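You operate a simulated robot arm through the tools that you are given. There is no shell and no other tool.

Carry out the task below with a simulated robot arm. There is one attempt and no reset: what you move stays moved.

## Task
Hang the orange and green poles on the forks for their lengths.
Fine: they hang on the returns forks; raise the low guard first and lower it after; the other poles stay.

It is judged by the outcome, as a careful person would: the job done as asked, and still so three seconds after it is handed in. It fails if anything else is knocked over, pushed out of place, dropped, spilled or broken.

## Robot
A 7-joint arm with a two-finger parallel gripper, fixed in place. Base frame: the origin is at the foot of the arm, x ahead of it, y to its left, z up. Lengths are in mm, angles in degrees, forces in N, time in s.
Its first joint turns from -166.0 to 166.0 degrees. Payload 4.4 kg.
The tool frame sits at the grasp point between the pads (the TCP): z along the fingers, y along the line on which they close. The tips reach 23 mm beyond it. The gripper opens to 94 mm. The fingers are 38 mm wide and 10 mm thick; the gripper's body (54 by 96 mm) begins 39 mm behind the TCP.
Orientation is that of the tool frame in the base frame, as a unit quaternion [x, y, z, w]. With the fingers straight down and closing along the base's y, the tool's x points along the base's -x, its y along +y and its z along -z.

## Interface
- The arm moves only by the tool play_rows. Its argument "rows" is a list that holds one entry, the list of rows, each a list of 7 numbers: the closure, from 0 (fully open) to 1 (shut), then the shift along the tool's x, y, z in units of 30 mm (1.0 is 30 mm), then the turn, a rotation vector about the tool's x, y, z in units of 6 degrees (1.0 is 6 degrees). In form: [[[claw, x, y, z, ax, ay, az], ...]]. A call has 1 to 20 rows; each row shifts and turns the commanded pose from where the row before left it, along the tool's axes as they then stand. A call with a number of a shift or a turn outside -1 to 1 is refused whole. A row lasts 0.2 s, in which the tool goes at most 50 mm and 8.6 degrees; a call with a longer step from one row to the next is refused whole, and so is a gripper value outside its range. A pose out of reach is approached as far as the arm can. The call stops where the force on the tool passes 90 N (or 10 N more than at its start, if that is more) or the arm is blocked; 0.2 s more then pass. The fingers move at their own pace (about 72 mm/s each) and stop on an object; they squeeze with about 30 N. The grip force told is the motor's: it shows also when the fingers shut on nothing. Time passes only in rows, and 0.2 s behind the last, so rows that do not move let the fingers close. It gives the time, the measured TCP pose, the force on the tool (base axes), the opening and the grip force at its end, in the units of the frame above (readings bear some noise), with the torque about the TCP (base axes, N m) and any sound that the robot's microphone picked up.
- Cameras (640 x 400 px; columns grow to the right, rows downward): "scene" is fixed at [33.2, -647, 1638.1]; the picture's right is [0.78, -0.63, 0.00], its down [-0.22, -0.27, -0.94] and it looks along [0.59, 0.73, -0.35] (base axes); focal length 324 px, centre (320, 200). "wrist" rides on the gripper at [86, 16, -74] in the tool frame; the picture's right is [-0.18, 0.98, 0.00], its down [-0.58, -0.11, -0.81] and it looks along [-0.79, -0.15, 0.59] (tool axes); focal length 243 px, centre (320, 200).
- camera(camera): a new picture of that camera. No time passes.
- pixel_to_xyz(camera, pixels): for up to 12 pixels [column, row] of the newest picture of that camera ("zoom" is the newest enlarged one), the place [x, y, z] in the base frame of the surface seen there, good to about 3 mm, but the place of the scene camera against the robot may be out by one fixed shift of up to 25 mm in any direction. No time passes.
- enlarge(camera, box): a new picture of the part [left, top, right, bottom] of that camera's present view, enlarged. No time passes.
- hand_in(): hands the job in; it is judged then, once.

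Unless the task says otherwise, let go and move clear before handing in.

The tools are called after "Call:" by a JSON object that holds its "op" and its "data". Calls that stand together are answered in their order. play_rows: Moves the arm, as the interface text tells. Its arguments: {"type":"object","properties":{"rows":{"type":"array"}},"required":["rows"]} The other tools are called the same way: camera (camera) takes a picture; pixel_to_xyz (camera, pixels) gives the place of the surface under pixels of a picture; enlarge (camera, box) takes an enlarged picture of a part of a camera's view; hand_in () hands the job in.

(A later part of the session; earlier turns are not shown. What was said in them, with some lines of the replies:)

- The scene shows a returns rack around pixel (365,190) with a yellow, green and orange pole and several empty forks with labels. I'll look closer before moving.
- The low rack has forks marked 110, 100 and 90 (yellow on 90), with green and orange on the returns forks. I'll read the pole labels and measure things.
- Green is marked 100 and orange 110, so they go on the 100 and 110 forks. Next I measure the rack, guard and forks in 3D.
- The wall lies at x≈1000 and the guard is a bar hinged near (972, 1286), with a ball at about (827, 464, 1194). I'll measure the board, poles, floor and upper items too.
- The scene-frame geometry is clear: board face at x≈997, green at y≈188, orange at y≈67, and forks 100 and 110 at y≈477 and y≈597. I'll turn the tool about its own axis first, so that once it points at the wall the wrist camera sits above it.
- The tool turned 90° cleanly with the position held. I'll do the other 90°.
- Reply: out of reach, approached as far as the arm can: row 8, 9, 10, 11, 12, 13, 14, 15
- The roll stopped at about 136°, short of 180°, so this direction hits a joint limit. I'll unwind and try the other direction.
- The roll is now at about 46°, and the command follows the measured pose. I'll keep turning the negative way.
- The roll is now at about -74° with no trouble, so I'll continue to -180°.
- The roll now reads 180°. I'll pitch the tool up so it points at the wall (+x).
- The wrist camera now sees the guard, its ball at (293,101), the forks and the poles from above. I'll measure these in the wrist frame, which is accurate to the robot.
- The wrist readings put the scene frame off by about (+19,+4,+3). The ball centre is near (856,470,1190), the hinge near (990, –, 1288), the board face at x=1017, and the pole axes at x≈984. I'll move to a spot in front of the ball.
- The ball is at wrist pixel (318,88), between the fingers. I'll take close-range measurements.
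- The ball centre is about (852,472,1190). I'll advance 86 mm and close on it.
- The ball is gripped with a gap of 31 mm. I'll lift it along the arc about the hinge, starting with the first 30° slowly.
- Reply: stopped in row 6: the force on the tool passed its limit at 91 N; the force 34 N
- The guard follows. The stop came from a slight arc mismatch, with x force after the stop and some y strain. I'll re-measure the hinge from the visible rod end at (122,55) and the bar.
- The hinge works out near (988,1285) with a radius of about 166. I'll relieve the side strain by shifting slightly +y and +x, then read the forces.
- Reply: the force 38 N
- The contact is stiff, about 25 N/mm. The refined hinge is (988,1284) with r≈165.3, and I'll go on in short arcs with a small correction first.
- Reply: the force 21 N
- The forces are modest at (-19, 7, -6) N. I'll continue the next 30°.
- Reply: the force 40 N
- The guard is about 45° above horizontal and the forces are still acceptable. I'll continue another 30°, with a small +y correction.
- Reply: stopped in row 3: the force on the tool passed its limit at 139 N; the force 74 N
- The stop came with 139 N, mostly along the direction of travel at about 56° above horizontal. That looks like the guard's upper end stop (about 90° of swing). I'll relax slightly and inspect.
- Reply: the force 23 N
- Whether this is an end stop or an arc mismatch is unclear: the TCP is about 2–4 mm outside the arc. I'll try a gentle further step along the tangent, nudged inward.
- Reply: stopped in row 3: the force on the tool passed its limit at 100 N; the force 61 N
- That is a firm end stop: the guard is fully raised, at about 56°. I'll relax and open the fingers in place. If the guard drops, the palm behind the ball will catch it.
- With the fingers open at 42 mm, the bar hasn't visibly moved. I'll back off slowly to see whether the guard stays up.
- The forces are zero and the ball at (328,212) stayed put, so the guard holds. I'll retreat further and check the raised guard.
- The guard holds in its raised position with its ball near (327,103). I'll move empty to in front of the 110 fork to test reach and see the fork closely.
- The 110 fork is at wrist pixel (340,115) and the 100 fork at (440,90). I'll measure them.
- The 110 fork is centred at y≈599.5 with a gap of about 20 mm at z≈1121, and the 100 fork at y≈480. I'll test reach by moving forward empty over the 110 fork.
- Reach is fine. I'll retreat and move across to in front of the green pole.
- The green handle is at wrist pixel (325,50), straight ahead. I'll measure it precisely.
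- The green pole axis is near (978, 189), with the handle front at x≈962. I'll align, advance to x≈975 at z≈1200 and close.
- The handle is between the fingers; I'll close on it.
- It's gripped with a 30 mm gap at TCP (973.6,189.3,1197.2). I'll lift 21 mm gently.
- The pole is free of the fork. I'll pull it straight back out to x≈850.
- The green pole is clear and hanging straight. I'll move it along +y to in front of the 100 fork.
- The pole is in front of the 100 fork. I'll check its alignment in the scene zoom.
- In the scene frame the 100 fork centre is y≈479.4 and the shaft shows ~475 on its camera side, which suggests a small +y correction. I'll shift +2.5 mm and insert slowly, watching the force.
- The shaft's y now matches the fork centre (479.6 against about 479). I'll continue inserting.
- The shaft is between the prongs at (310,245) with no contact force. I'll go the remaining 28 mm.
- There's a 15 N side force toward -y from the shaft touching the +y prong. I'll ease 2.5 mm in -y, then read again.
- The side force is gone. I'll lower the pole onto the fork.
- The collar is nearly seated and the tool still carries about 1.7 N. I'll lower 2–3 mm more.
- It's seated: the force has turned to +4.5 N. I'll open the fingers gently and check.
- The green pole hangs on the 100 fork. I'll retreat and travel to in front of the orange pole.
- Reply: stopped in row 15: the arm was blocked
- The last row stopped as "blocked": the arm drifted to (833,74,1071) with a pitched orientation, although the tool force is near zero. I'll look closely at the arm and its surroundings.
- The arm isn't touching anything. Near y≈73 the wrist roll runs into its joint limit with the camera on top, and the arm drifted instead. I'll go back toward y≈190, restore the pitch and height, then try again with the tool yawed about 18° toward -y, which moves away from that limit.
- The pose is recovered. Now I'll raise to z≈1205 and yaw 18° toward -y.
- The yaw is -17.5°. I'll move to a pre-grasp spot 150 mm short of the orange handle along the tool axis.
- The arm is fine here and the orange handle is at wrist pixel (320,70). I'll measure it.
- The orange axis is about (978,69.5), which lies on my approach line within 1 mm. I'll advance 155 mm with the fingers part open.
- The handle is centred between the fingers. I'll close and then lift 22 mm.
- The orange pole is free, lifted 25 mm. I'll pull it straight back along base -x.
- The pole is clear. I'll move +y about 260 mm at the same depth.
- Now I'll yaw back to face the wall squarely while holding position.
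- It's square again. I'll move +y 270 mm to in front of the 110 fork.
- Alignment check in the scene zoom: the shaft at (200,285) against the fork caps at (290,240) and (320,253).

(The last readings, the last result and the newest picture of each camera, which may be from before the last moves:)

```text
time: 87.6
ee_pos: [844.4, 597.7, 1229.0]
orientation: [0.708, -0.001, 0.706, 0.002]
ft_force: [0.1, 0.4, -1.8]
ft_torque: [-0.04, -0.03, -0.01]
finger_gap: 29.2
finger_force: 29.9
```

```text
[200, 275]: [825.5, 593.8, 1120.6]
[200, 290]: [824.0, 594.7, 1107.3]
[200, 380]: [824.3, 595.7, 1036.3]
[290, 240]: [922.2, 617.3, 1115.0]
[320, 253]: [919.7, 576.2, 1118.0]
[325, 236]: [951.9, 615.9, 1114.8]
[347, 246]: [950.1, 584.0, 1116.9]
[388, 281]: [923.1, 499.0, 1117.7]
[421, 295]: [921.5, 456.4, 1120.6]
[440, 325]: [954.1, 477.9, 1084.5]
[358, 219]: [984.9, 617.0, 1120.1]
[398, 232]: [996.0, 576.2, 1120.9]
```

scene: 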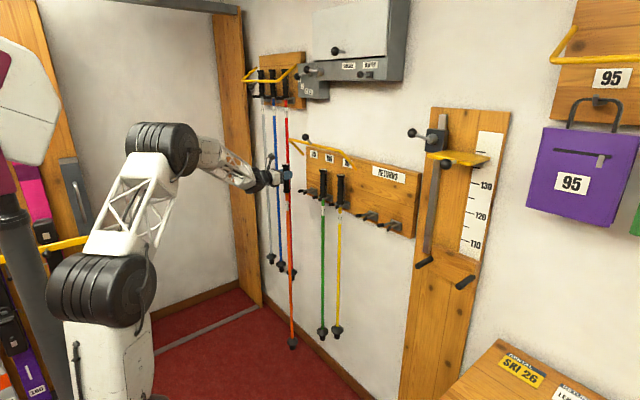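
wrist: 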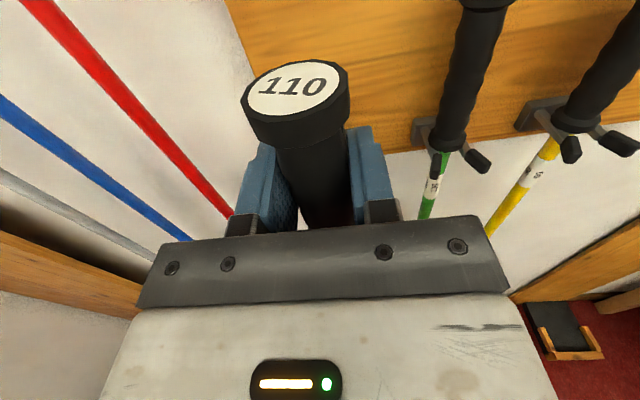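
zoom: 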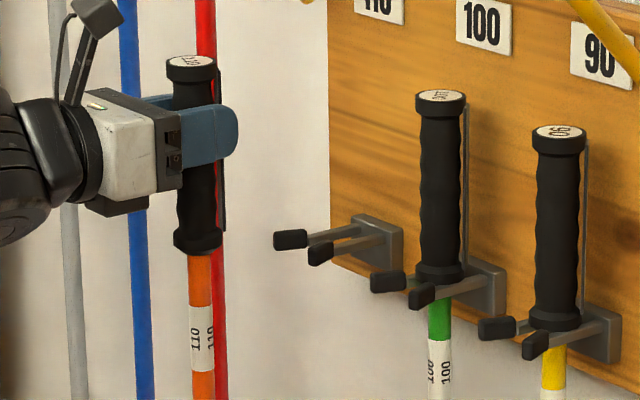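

The shaft needs about +2.5–3 mm in y. I'll correct that and insert the first 66 mm.

Call:
{"op": "play_rows", "data": {"rows": [[[1, 0, -0.09, 0.2, 0, 0, 0], [1, 0, 0, 0.4, 0, 0, 0], [1, 0, 0, 0.5, 0, 0, 0], [1, 0, 0, 0.5, 0, 0, 0], [1, 0, 0, 0.4, 0, 0, 0], [1, 0, 0, 0.2, 0, 0, 0], [1, 0, 0, 0, 0, 0, 0]]]}}

Call:
{"op": "enlarge", "data": {"camera": "scene", "box": [270, 155, 340, 215]}}

Call:
{"op": "pixel_to_xyz", "data": {"camera": "zoom", "pixels": [[250, 265], [250, 275], [250, 300], [245, 245], [248, 330]]}}

```text
time: 89.2
ee_pos: [912.7, 604.4, 1227.1]
orientation: [0.708, -0.001, 0.706, 0.002]
ft_force: [0.0, -0.2, -1.6]
ft_torque: [0.01, 0.01, 0.02]
finger_gap: 29.3
finger_force: 29.9
```

```text
6.67 times, centred on (305, 185) of scene
```

zoom: 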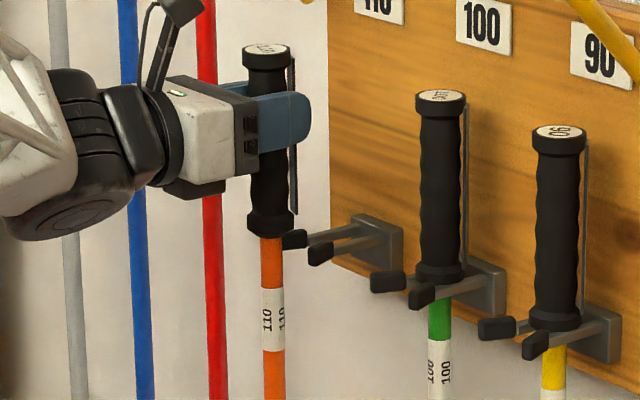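

```text
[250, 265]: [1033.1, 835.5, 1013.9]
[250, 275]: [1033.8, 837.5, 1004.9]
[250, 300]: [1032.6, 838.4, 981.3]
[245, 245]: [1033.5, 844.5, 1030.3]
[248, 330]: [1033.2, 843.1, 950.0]
```

Call:
{"op": "pixel_to_xyz", "data": {"camera": "zoom", "pixels": [[272, 245], [272, 255], [272, 270], [273, 300], [274, 370], [294, 239], [320, 253]]}}

Call:
{"op": "play_rows", "data": {"rows": [[[1, 0, 0, 0, 0, 0, 0]]]}}

```text
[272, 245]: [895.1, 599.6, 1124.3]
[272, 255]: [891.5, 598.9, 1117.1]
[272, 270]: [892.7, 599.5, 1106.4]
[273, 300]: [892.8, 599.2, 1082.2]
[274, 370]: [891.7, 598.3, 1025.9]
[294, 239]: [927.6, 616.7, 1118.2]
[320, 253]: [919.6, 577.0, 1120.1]
```

```text
time: 89.6
ee_pos: [911.9, 604.1, 1226.2]
orientation: [0.708, 0.0, 0.706, 0.001]
ft_force: [-0.4, 0.0, -3.5]
ft_torque: [0.0, -0.01, 0.01]
finger_gap: 29.2
finger_force: 30.4
```

The TCP is now at y=604 and the shaft at 599.2, against the wanted ~597. I'll shift -3 mm and advance 33 mm.

Call:
{"op": "play_rows", "data": {"rows": [[[1, 0, 0.1, 0, 0, 0, 0], [1, 0, 0, 0.2, 0, 0, 0], [1, 0, 0, 0.3, 0, 0, 0], [1, 0, 0, 0.3, 0, 0, 0], [1, 0, 0, 0.3, 0, 0, 0], [1, 0, 0, 0, 0, 0, 0]]]}}

Call:
{"op": "enlarge", "data": {"camera": "scene", "box": [270, 155, 340, 215]}}

```text
time: 91.0
ee_pos: [945.0, 599.7, 1227.7]
orientation: [0.708, -0.001, 0.706, 0.001]
ft_force: [-0.1, 0.0, -1.5]
ft_torque: [0.0, 0.0, -0.02]
finger_gap: 29.1
finger_force: 30.5
```

```text
6.67 times, centred on (305, 185) of scene
```

zoom: 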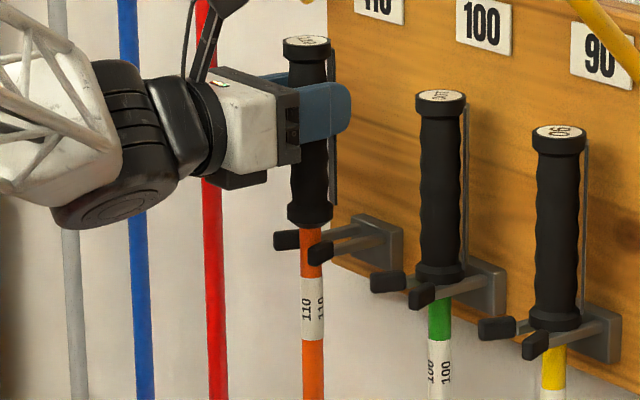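

The shaft is between the prongs at (313,245), with no force and y=599.7. I'll go the last 30 mm.

Call:
{"op": "play_rows", "data": {"rows": [[[1, 0, 0, 0.2, 0, 0, 0], [1, 0, 0, 0.3, 0, 0, 0], [1, 0, 0, 0.3, 0, 0, 0], [1, 0, 0, 0.15, 0, 0, 0], [1, 0, 0, 0, 0, 0, 0]]]}}

Call:
{"op": "enlarge", "data": {"camera": "scene", "box": [270, 155, 340, 215]}}

Call:
{"op": "camera", "data": {"camera": "wrist"}}

```text
time: 92.2
ee_pos: [973.2, 598.7, 1227.9]
orientation: [0.709, -0.001, 0.706, 0.002]
ft_force: [-0.1, 0.1, -2.2]
ft_torque: [-0.01, 0.01, 0.02]
finger_gap: 29.4
finger_force: 30.3
```

```text
6.67 times, centred on (305, 185) of scene
```

zoom: 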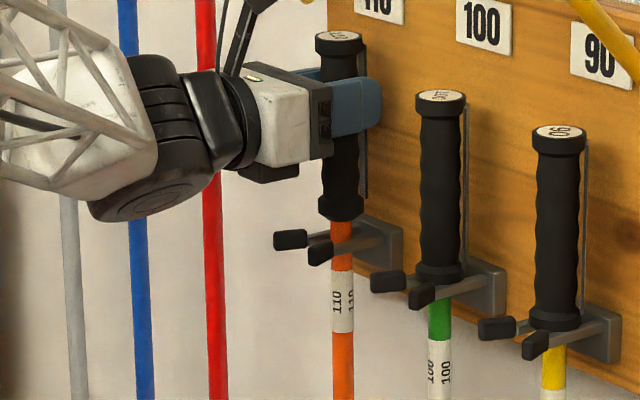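

```text
taken
```

wrist: 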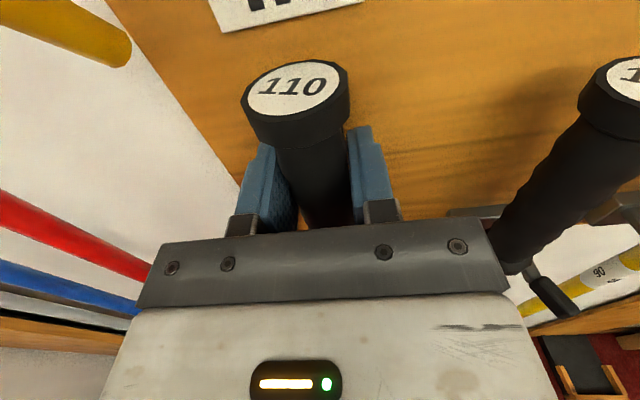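

No contact and aligned. I'll lower 21 mm, then creep down until it's seated.

Call:
{"op": "play_rows", "data": {"rows": [[[1, -0.15, -0.02, 0, 0, 0, 0], [1, -0.2, 0, 0, 0, 0, 0], [1, -0.2, 0, 0, 0, 0, 0], [1, -0.15, 0, 0, 0, 0, 0], [1, 0, 0, 0, 0, 0, 0]]]}}

Call:
{"op": "play_rows", "data": {"rows": [[[1, -0.04, 0, 0, 0, 0, 0], [1, -0.04, 0, 0, 0, 0, 0], [1, 0, 0, 0, 0, 0, 0]]]}}

Call:
{"op": "enlarge", "data": {"camera": "scene", "box": [270, 155, 340, 215]}}

```text
time: 93.4
ee_pos: [973.8, 600.3, 1206.8]
orientation: [0.708, -0.001, 0.706, 0.002]
ft_force: [0.9, 0.5, -0.6]
ft_torque: [0.11, -0.03, 0.01]
finger_gap: 29.1
finger_force: 29.4
```

```text
time: 94.2
ee_pos: [973.1, 599.4, 1207.5]
orientation: [0.707, -0.001, 0.707, 0.001]
ft_force: [9.5, -0.6, 21.6]
ft_torque: [-0.03, -0.65, 0.0]
finger_gap: 29.0
finger_force: 30.4
```

```text
6.67 times, centred on (305, 185) of scene
```

zoom: 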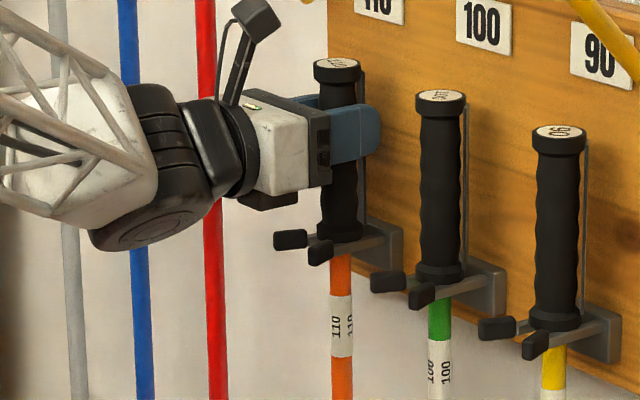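

The collar is seated on the prongs with +21 N. I'll ease up about 1.5 mm, then open the fingers.

Call:
{"op": "play_rows", "data": {"rows": [[[1, 0.05, 0, 0, 0, 0, 0], [1, 0, 0, 0, 0, 0, 0], [0.6, 0, 0, 0, 0, 0, 0], [0.5, 0, 0, 0, 0, 0, 0], [0.3, 0, 0, 0, 0, 0, 0], [0.25, 0, 0, 0, 0, 0, 0]]]}}

Call:
{"op": "enlarge", "data": {"camera": "scene", "box": [270, 155, 340, 215]}}

Call:
{"op": "camera", "data": {"camera": "wrist"}}

```text
time: 95.6
ee_pos: [973.7, 600.8, 1204.4]
orientation: [0.709, -0.001, 0.706, 0.002]
ft_force: [0.3, 0.1, -0.3]
ft_torque: [0.0, -0.01, 0.01]
finger_gap: 70.3
finger_force: 0.1
```

```text
6.67 times, centred on (305, 185) of scene
```

zoom: 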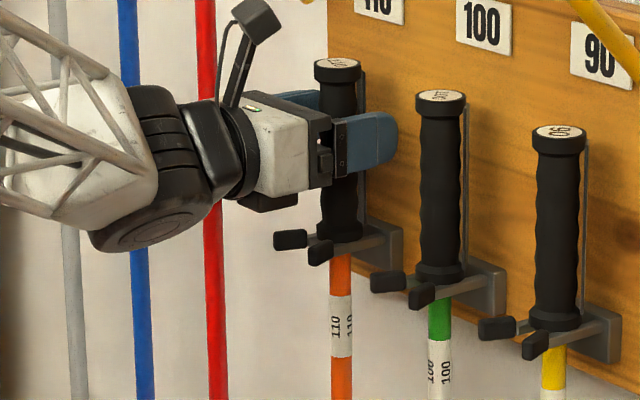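

```text
taken
```

wrist: 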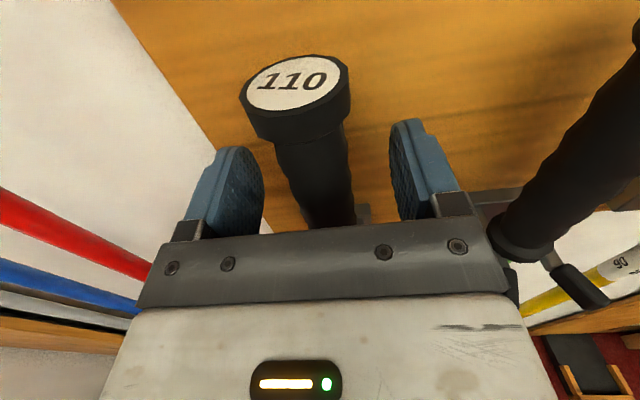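

The orange pole hangs on the 110 fork. I'll retreat, then go up to in front of the guard's ball.

Call:
{"op": "play_rows", "data": {"rows": [[[0.25, 0, 0, -0.3, 0, 0, 0], [0.25, 0, 0, -0.6, 0, 0, 0], [0.25, 0, 0, -0.9, 0, 0, 0], [0, 0, 0, -0.9, 0, 0, 0], [0, 0, 0, -0.9, 0, 0, 0], [0, 0, 0, -0.9, 0, 0, 0], [0, 0, 0, -0.9, 0, 0, 0], [0, 0, 0, -0.9, 0, 0, 0], [0, 0, 0, -0.7, 0, 0, 0]]]}}

Call:
{"op": "play_rows", "data": {"rows": [[[0, 0.8, 0.45, 0, 0, 0, 0], [0, 0.8, 0.45, 0, 0, 0, 0], [0, 0.8, 0.45, 0, 0, 0, 0], [0, 0.8, 0.45, 0, 0, 0, 0], [0, 0.8, 0.45, 0, 0, 0, 0], [0, 0.8, 0.45, 0, 0, 0, 0], [0, 0.8, 0.45, 0, 0, 0, 0], [0, 0.8, 0.45, 0, 0, 0, 0], [0, 0.8, 0.45, 0, 0, 0, 0], [0, 0.5, 0.2, 0, 0, 0, 0]]]}}

Call:
{"op": "camera", "data": {"camera": "wrist"}}

Call:
{"op": "camera", "data": {"camera": "scene"}}

```text
time: 97.6
ee_pos: [765.3, 601.2, 1205.5]
orientation: [0.709, 0.0, 0.705, 0.002]
ft_force: [0.1, 0.1, -0.9]
ft_torque: [-0.02, -0.01, 0.0]
finger_gap: 94.1
finger_force: 0.2
```

```text
time: 99.8
ee_pos: [764.3, 471.9, 1437.5]
orientation: [0.708, 0.0, 0.706, 0.001]
ft_force: [-0.4, 0.4, -0.3]
ft_torque: [0.02, 0.01, -0.02]
finger_gap: 94.0
finger_force: 0.1
```

```text
taken
```

wrist: 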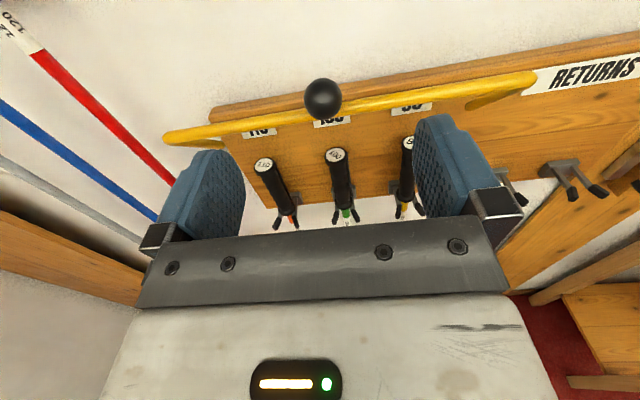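

```text
taken
```

scene: 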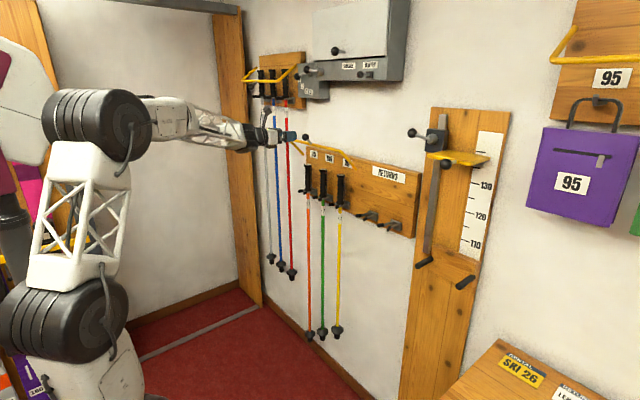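

All three poles hang on their forks. Now I'll measure the ball at wrist pixel (323,98) and the raised bar so I can lower it.

Call:
{"op": "pixel_to_xyz", "data": {"camera": "wrist", "pixels": [[323, 98], [308, 98], [338, 98], [323, 83], [323, 114], [260, 122], [400, 97], [190, 137], [528, 82], [495, 98]]}}

Call:
{"op": "enlarge", "data": {"camera": "wrist", "box": [150, 60, 550, 240]}}

```text
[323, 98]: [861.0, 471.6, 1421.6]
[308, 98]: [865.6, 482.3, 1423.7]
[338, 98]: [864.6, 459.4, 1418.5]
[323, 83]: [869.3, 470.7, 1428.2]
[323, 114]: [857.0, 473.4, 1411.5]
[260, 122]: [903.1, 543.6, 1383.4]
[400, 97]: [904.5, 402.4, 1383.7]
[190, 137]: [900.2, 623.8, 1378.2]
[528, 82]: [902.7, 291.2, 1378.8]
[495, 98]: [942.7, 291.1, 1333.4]
```

```text
1.60 times, centred on (350, 150) of wrist
```

zoom: 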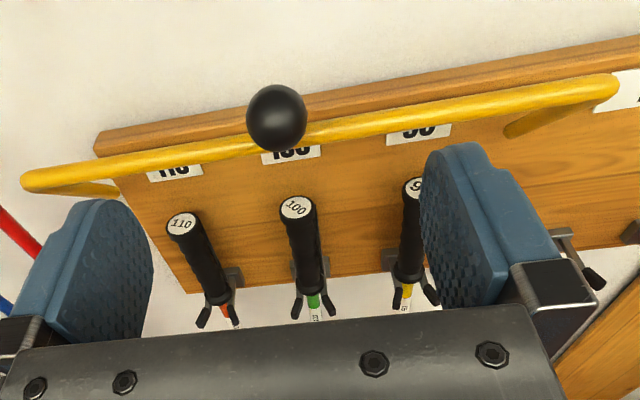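

The ball centre is about (874,473,1414). Refitting the hinge from both end positions gives (989,1290) with r≈167.5. I'll approach the ball and grip it.

Call:
{"op": "play_rows", "data": {"rows": [[[0, -0.77, -0.03, 0, 0, 0, 0], [0, 0, 0, 0.8, 0, 0, 0], [0, 0, 0, 0.8, 0, 0, 0], [0, 0, 0, 0.8, 0, 0, 0], [0, 0, 0, 0.7, 0, 0, 0], [0, 0, 0, 0.5, 0, 0, 0], [0.4, 0, 0, 0, 0, 0, 0], [0.4, 0, 0, 0, 0, 0, 0]]]}}

Call:
{"op": "camera", "data": {"camera": "wrist"}}

Call:
{"op": "enlarge", "data": {"camera": "scene", "box": [260, 100, 380, 200]}}

```text
time: 101.6
ee_pos: [873.3, 474.3, 1411.0]
orientation: [0.709, 0.0, 0.705, 0.001]
ft_force: [0.2, 0.0, 0.7]
ft_torque: [0.01, 0.0, -0.03]
finger_gap: 56.7
finger_force: 0.0
```

```text
taken
```

wrist: 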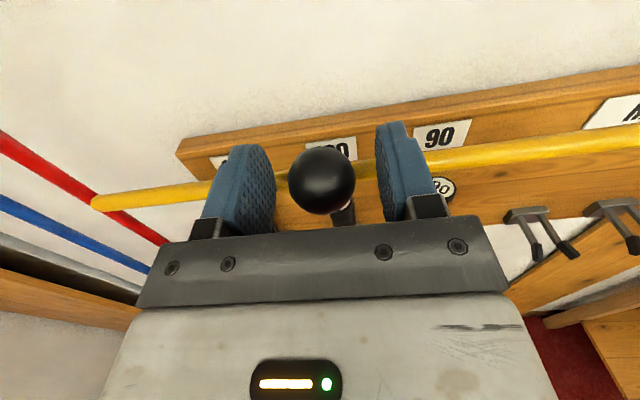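

```text
4.00 times, centred on (320, 150) of scene
```

zoom: 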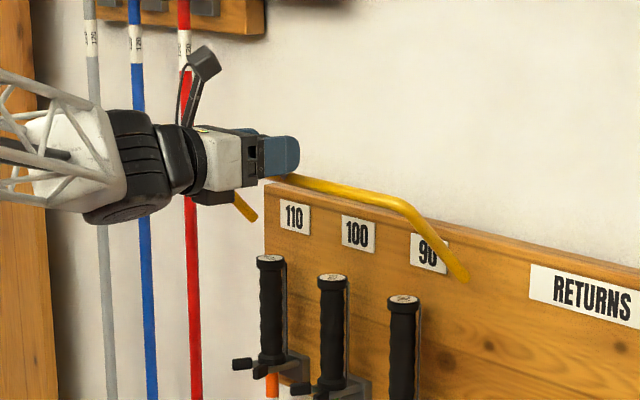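

The ball sits at the grasp centre (322,180), as it did in the first grip. I'll close on it.

Call:
{"op": "play_rows", "data": {"rows": [[[1, 0, 0, 0, 0, 0, 0], [1, 0, 0, 0, 0, 0, 0], [1, 0, 0, 0, 0, 0, 0], [1, 0, 0, 0, 0, 0, 0]]]}}

```text
time: 102.6
ee_pos: [871.7, 472.2, 1411.9]
orientation: [0.708, -0.001, 0.706, 0.002]
ft_force: [-5.3, -24.7, -3.0]
ft_torque: [0.06, 0.1, -0.04]
finger_gap: 31.0
finger_force: 45.2
```

It's gripped with a 31 mm gap and some -y strain, so I'll relieve that and start down the arc by 20°.

Call:
{"op": "play_rows", "data": {"rows": [[[1, 0, 0.05, 0, 0, 0, 0], [1, -0.347, 0, -0.343, 0, 0, 0], [1, -0.373, 0, -0.312, 0, 0, 0], [1, -0.4, 0, -0.277, 0, 0, 0], [1, -0.423, 0, -0.243, 0, 0, 0], [1, 0, 0, 0, 0, 0, 0]]]}}

```text
time: 104.0
ee_pos: [835.3, 473.3, 1367.8]
orientation: [0.708, 0.0, 0.706, 0.001]
ft_force: [5.7, 42.0, 3.7]
ft_torque: [-0.16, -1.3, 0.21]
finger_gap: 31.7
finger_force: 44.7
```

The arc works: x and z forces are small. I'll correct the y strain and continue the next 30°.

Call:
{"op": "play_rows", "data": {"rows": [[[1, 0, -0.06, 0, 0, 0, 0], [1, -0.443, 0, -0.203, 0, 0, 0], [1, -0.457, 0, -0.167, 0, 0, 0], [1, -0.47, 0, -0.125, 0, 0, 0], [1, 0, 0, 0, 0, 0, 0]]]}}

```text
time: 105.2
ee_pos: [822.3, 474.0, 1325.9]
orientation: [0.708, -0.001, 0.706, 0.002]
ft_force: [2.8, 22.2, 7.1]
ft_torque: [-0.08, -1.35, 0.08]
finger_gap: 31.6
finger_force: 45.1
```

Call:
{"op": "play_rows", "data": {"rows": [[[1, -0.48, -0.03, -0.083, 0, 0, 0], [1, -0.487, 0, -0.04, 0, 0, 0], [1, -0.487, 0, 0, 0, 0, 0], [1, -0.483, 0, 0.043, 0, 0, 0], [1, 0, 0, 0, 0, 0, 0]]]}}

Call:
{"op": "enlarge", "data": {"camera": "scene", "box": [260, 100, 380, 220]}}

Call:
{"op": "camera", "data": {"camera": "wrist"}}

```text
time: 106.4
ee_pos: [820.0, 473.4, 1267.5]
orientation: [0.709, -0.001, 0.705, 0.002]
ft_force: [-9.9, 3.0, 1.0]
ft_torque: [-0.03, -0.8, -0.06]
finger_gap: 31.1
finger_force: 45.2
```

```text
3.33 times, centred on (320, 160) of scene
```

zoom: 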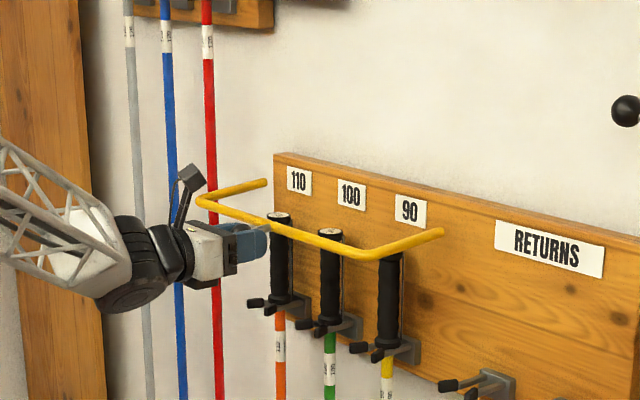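

```text
taken
```

wrist: 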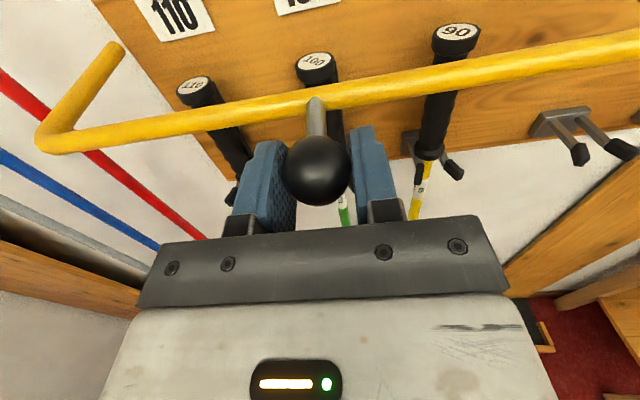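

The guard is coming down well and the handles stay behind it. I'll go the next 20°.

Call:
{"op": "play_rows", "data": {"rows": [[[1, -0.477, 0, 0.08, 0, 0, 0], [1, -0.47, 0, 0.12, 0, 0, 0], [1, -0.457, 0, 0.165, 0, 0, 0], [1, -0.44, 0, 0.205, 0, 0, 0], [1, 0, 0, 0, 0, 0, 0]]]}}

```text
time: 107.6
ee_pos: [834.3, 473.3, 1211.4]
orientation: [0.709, -0.001, 0.705, 0.002]
ft_force: [-13.7, -10.3, -2.4]
ft_torque: [0.12, -0.89, -0.02]
finger_gap: 31.5
finger_force: 44.7
```

Nearly down. I'll do the last steps to the original position (852,1189), stopping at contact.

Call:
{"op": "play_rows", "data": {"rows": [[[1, -0.3, 0, 0.18, 0, 0, 0], [1, -0.25, 0, 0.18, 0, 0, 0], [1, -0.18, 0, 0.13, 0, 0, 0], [1, 0, 0, 0, 0, 0, 0]]]}}

Call:
{"op": "enlarge", "data": {"camera": "scene", "box": [280, 140, 360, 210]}}

Call:
{"op": "pixel_to_xyz", "data": {"camera": "zoom", "pixels": [[140, 180], [425, 280], [222, 88], [525, 172]]}}

```text
time: 108.6
ee_pos: [851.1, 473.0, 1191.2]
orientation: [0.708, 0.0, 0.706, 0.001]
ft_force: [-9.4, -8.4, -1.9]
ft_torque: [0.02, -0.94, -0.02]
finger_gap: 31.1
finger_force: 44.8
```

```text
5.71 times, centred on (320, 175) of scene
```

zoom: 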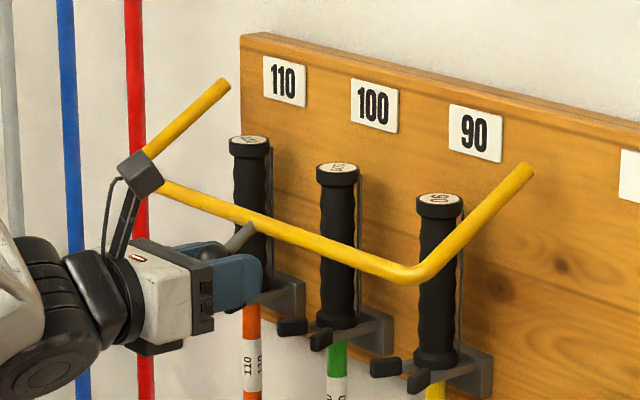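

```text
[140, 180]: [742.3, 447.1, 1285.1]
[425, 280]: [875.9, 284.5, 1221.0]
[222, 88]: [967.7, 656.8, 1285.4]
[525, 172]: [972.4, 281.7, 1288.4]
```

The bar corner at (415,275) is a few pixels above its original place, so I'll press a few more mm until it meets the stop.

Call:
{"op": "play_rows", "data": {"rows": [[[1, -0.06, 0, 0.035, 0, 0, 0], [1, -0.06, 0, 0.04, 0, 0, 0], [1, -0.06, 0, 0.04, 0, 0, 0], [1, -0.06, 0, 0.04, 0, 0, 0], [1, 0, 0, 0, 0, 0, 0]]]}}

Call:
{"op": "enlarge", "data": {"camera": "scene", "box": [280, 140, 360, 210]}}

```text
time: 109.8
ee_pos: [854.3, 474.1, 1184.4]
orientation: [0.709, 0.0, 0.706, 0.001]
ft_force: [2.1, -29.1, 8.7]
ft_torque: [0.29, -1.16, 0.22]
finger_gap: 31.1
finger_force: 45.1
```

```text
5.71 times, centred on (320, 175) of scene
```

zoom: 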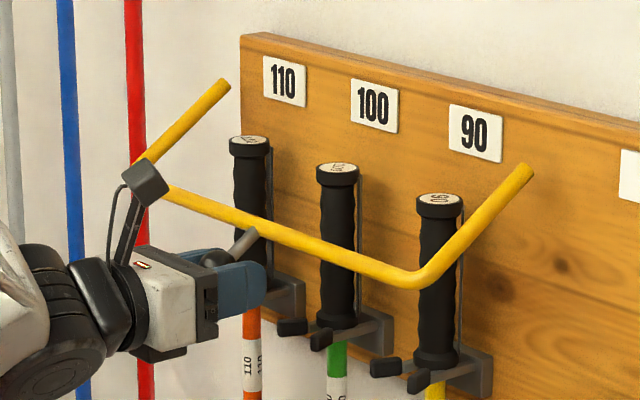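

The bar is nearly at its original line (corner bottom ~289 against ~292). I'll press slightly more with a y correction.

Call:
{"op": "play_rows", "data": {"rows": [[[1, -0.06, 0.04, 0.04, 0, 0, 0], [1, -0.06, 0, 0.045, 0, 0, 0], [1, -0.06, 0, 0.045, 0, 0, 0], [1, 0, 0, 0, 0, 0, 0]]]}}

Call:
{"op": "enlarge", "data": {"camera": "scene", "box": [280, 140, 360, 210]}}

```text
time: 110.8
ee_pos: [857.6, 472.6, 1180.3]
orientation: [0.708, -0.001, 0.706, 0.002]
ft_force: [-8.4, -31.1, 11.8]
ft_torque: [0.29, -0.29, 0.15]
finger_gap: 31.5
finger_force: 44.5
```

```text
5.71 times, centred on (320, 175) of scene
```

zoom: 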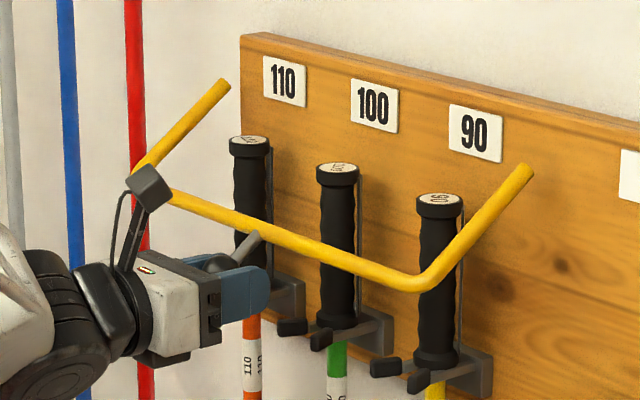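

The bar now matches its original line (corner bottom ~292). One more gentle push will tell whether it's at the stop.

Call:
{"op": "play_rows", "data": {"rows": [[[1, -0.05, 0.04, 0.04, 0, 0, 0], [1, -0.05, 0, 0.04, 0, 0, 0], [1, 0, 0, 0, 0, 0, 0]]]}}

Call:
{"op": "enlarge", "data": {"camera": "scene", "box": [280, 140, 360, 210]}}

```text
time: 111.6
ee_pos: [860.3, 473.3, 1177.9]
orientation: [0.708, 0.0, 0.706, 0.0]
ft_force: [-21.2, -20.7, 30.7]
ft_torque: [0.12, -0.01, 0.08]
finger_gap: 31.7
finger_force: 45.2
```

```text
5.71 times, centred on (320, 175) of scene
```

zoom: 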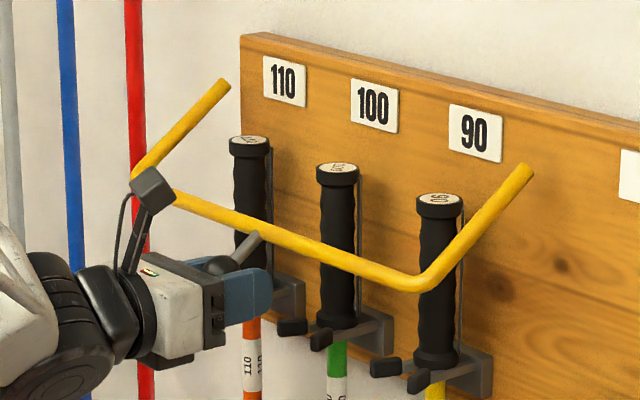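

The bar no longer moves and the resisting force is rising, so the guard is at its lower stop. I'll relax, open, and back off along -x.

Call:
{"op": "play_rows", "data": {"rows": [[[1, 0.05, 0, -0.04, 0, 0, 0], [1, 0, 0, 0, 0, 0, 0], [0.55, 0, 0, 0, 0, 0, 0], [0.4, 0, 0, 0, 0, 0, 0], [0.2, 0, 0, 0, 0, 0, 0], [0, 0, 0, 0, 0, 0, 0], [0, 0, 0, -0.3, 0, 0, 0], [0, 0, 0, -0.5, 0, 0, 0], [0, 0, 0, -0.8, 0, 0, 0], [0, 0, 0, -0.9, 0, 0, 0], [0, 0, 0, -0.9, 0, 0, 0], [0, 0, 0, -0.9, 0, 0, 0], [0, 0, 0, -0.9, 0, 0, 0]]]}}

Call:
{"op": "camera", "data": {"camera": "scene"}}

Call:
{"op": "enlarge", "data": {"camera": "scene", "box": [280, 140, 360, 210]}}

Call:
{"op": "camera", "data": {"camera": "wrist"}}

```text
time: 114.4
ee_pos: [704.4, 473.7, 1180.6]
orientation: [0.708, -0.001, 0.706, 0.002]
ft_force: [-1.1, -0.3, -0.5]
ft_torque: [-0.01, -0.02, -0.01]
finger_gap: 94.0
finger_force: 0.0
```

```text
taken
```

scene: 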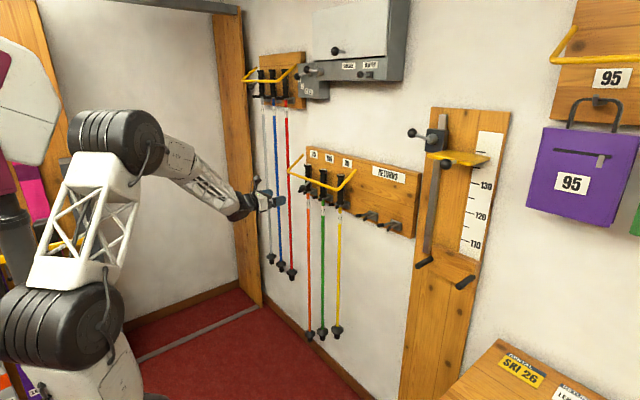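

```text
5.71 times, centred on (320, 175) of scene
```

zoom: 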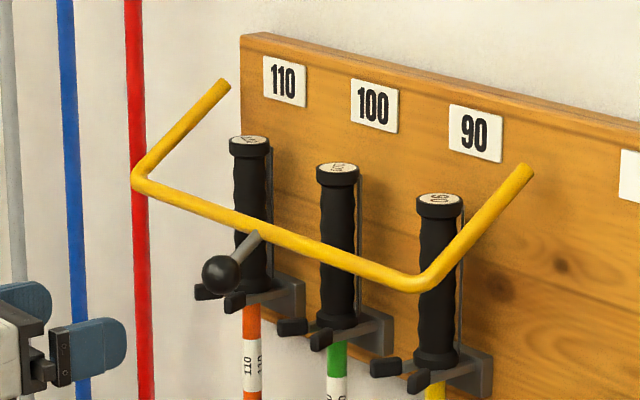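

```text
taken
```

wrist: 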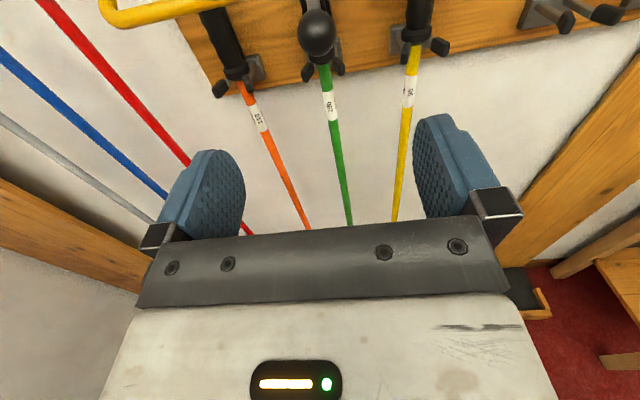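

The ball is back at (222,273) and the bar on its original line. Orange hangs on 110, green on 100, yellow is still on 90, and the gripper is clear, so I'm handing in.

Call:
{"op": "hand_in", "data": {}}

```text
The job is handed in.
```

The orange pole now hangs on the 110 fork and the green pole on the 100 fork, matching the lengths marked on them. I raised the low guard first and lowered it back to its stop afterwards.

In the last pictures, the guard and its ball were back where they started. The yellow pole was still on the 90 fork, and the red, blue and grey poles had not moved. The gripper was open and clear of everything when I handed in. I have not seen the judge's result.

The arm was blocked once on the way to the orange pole, most likely by a wrist joint limit. It drifted off its path without touching anything, and I went back in with the tool turned slightly.
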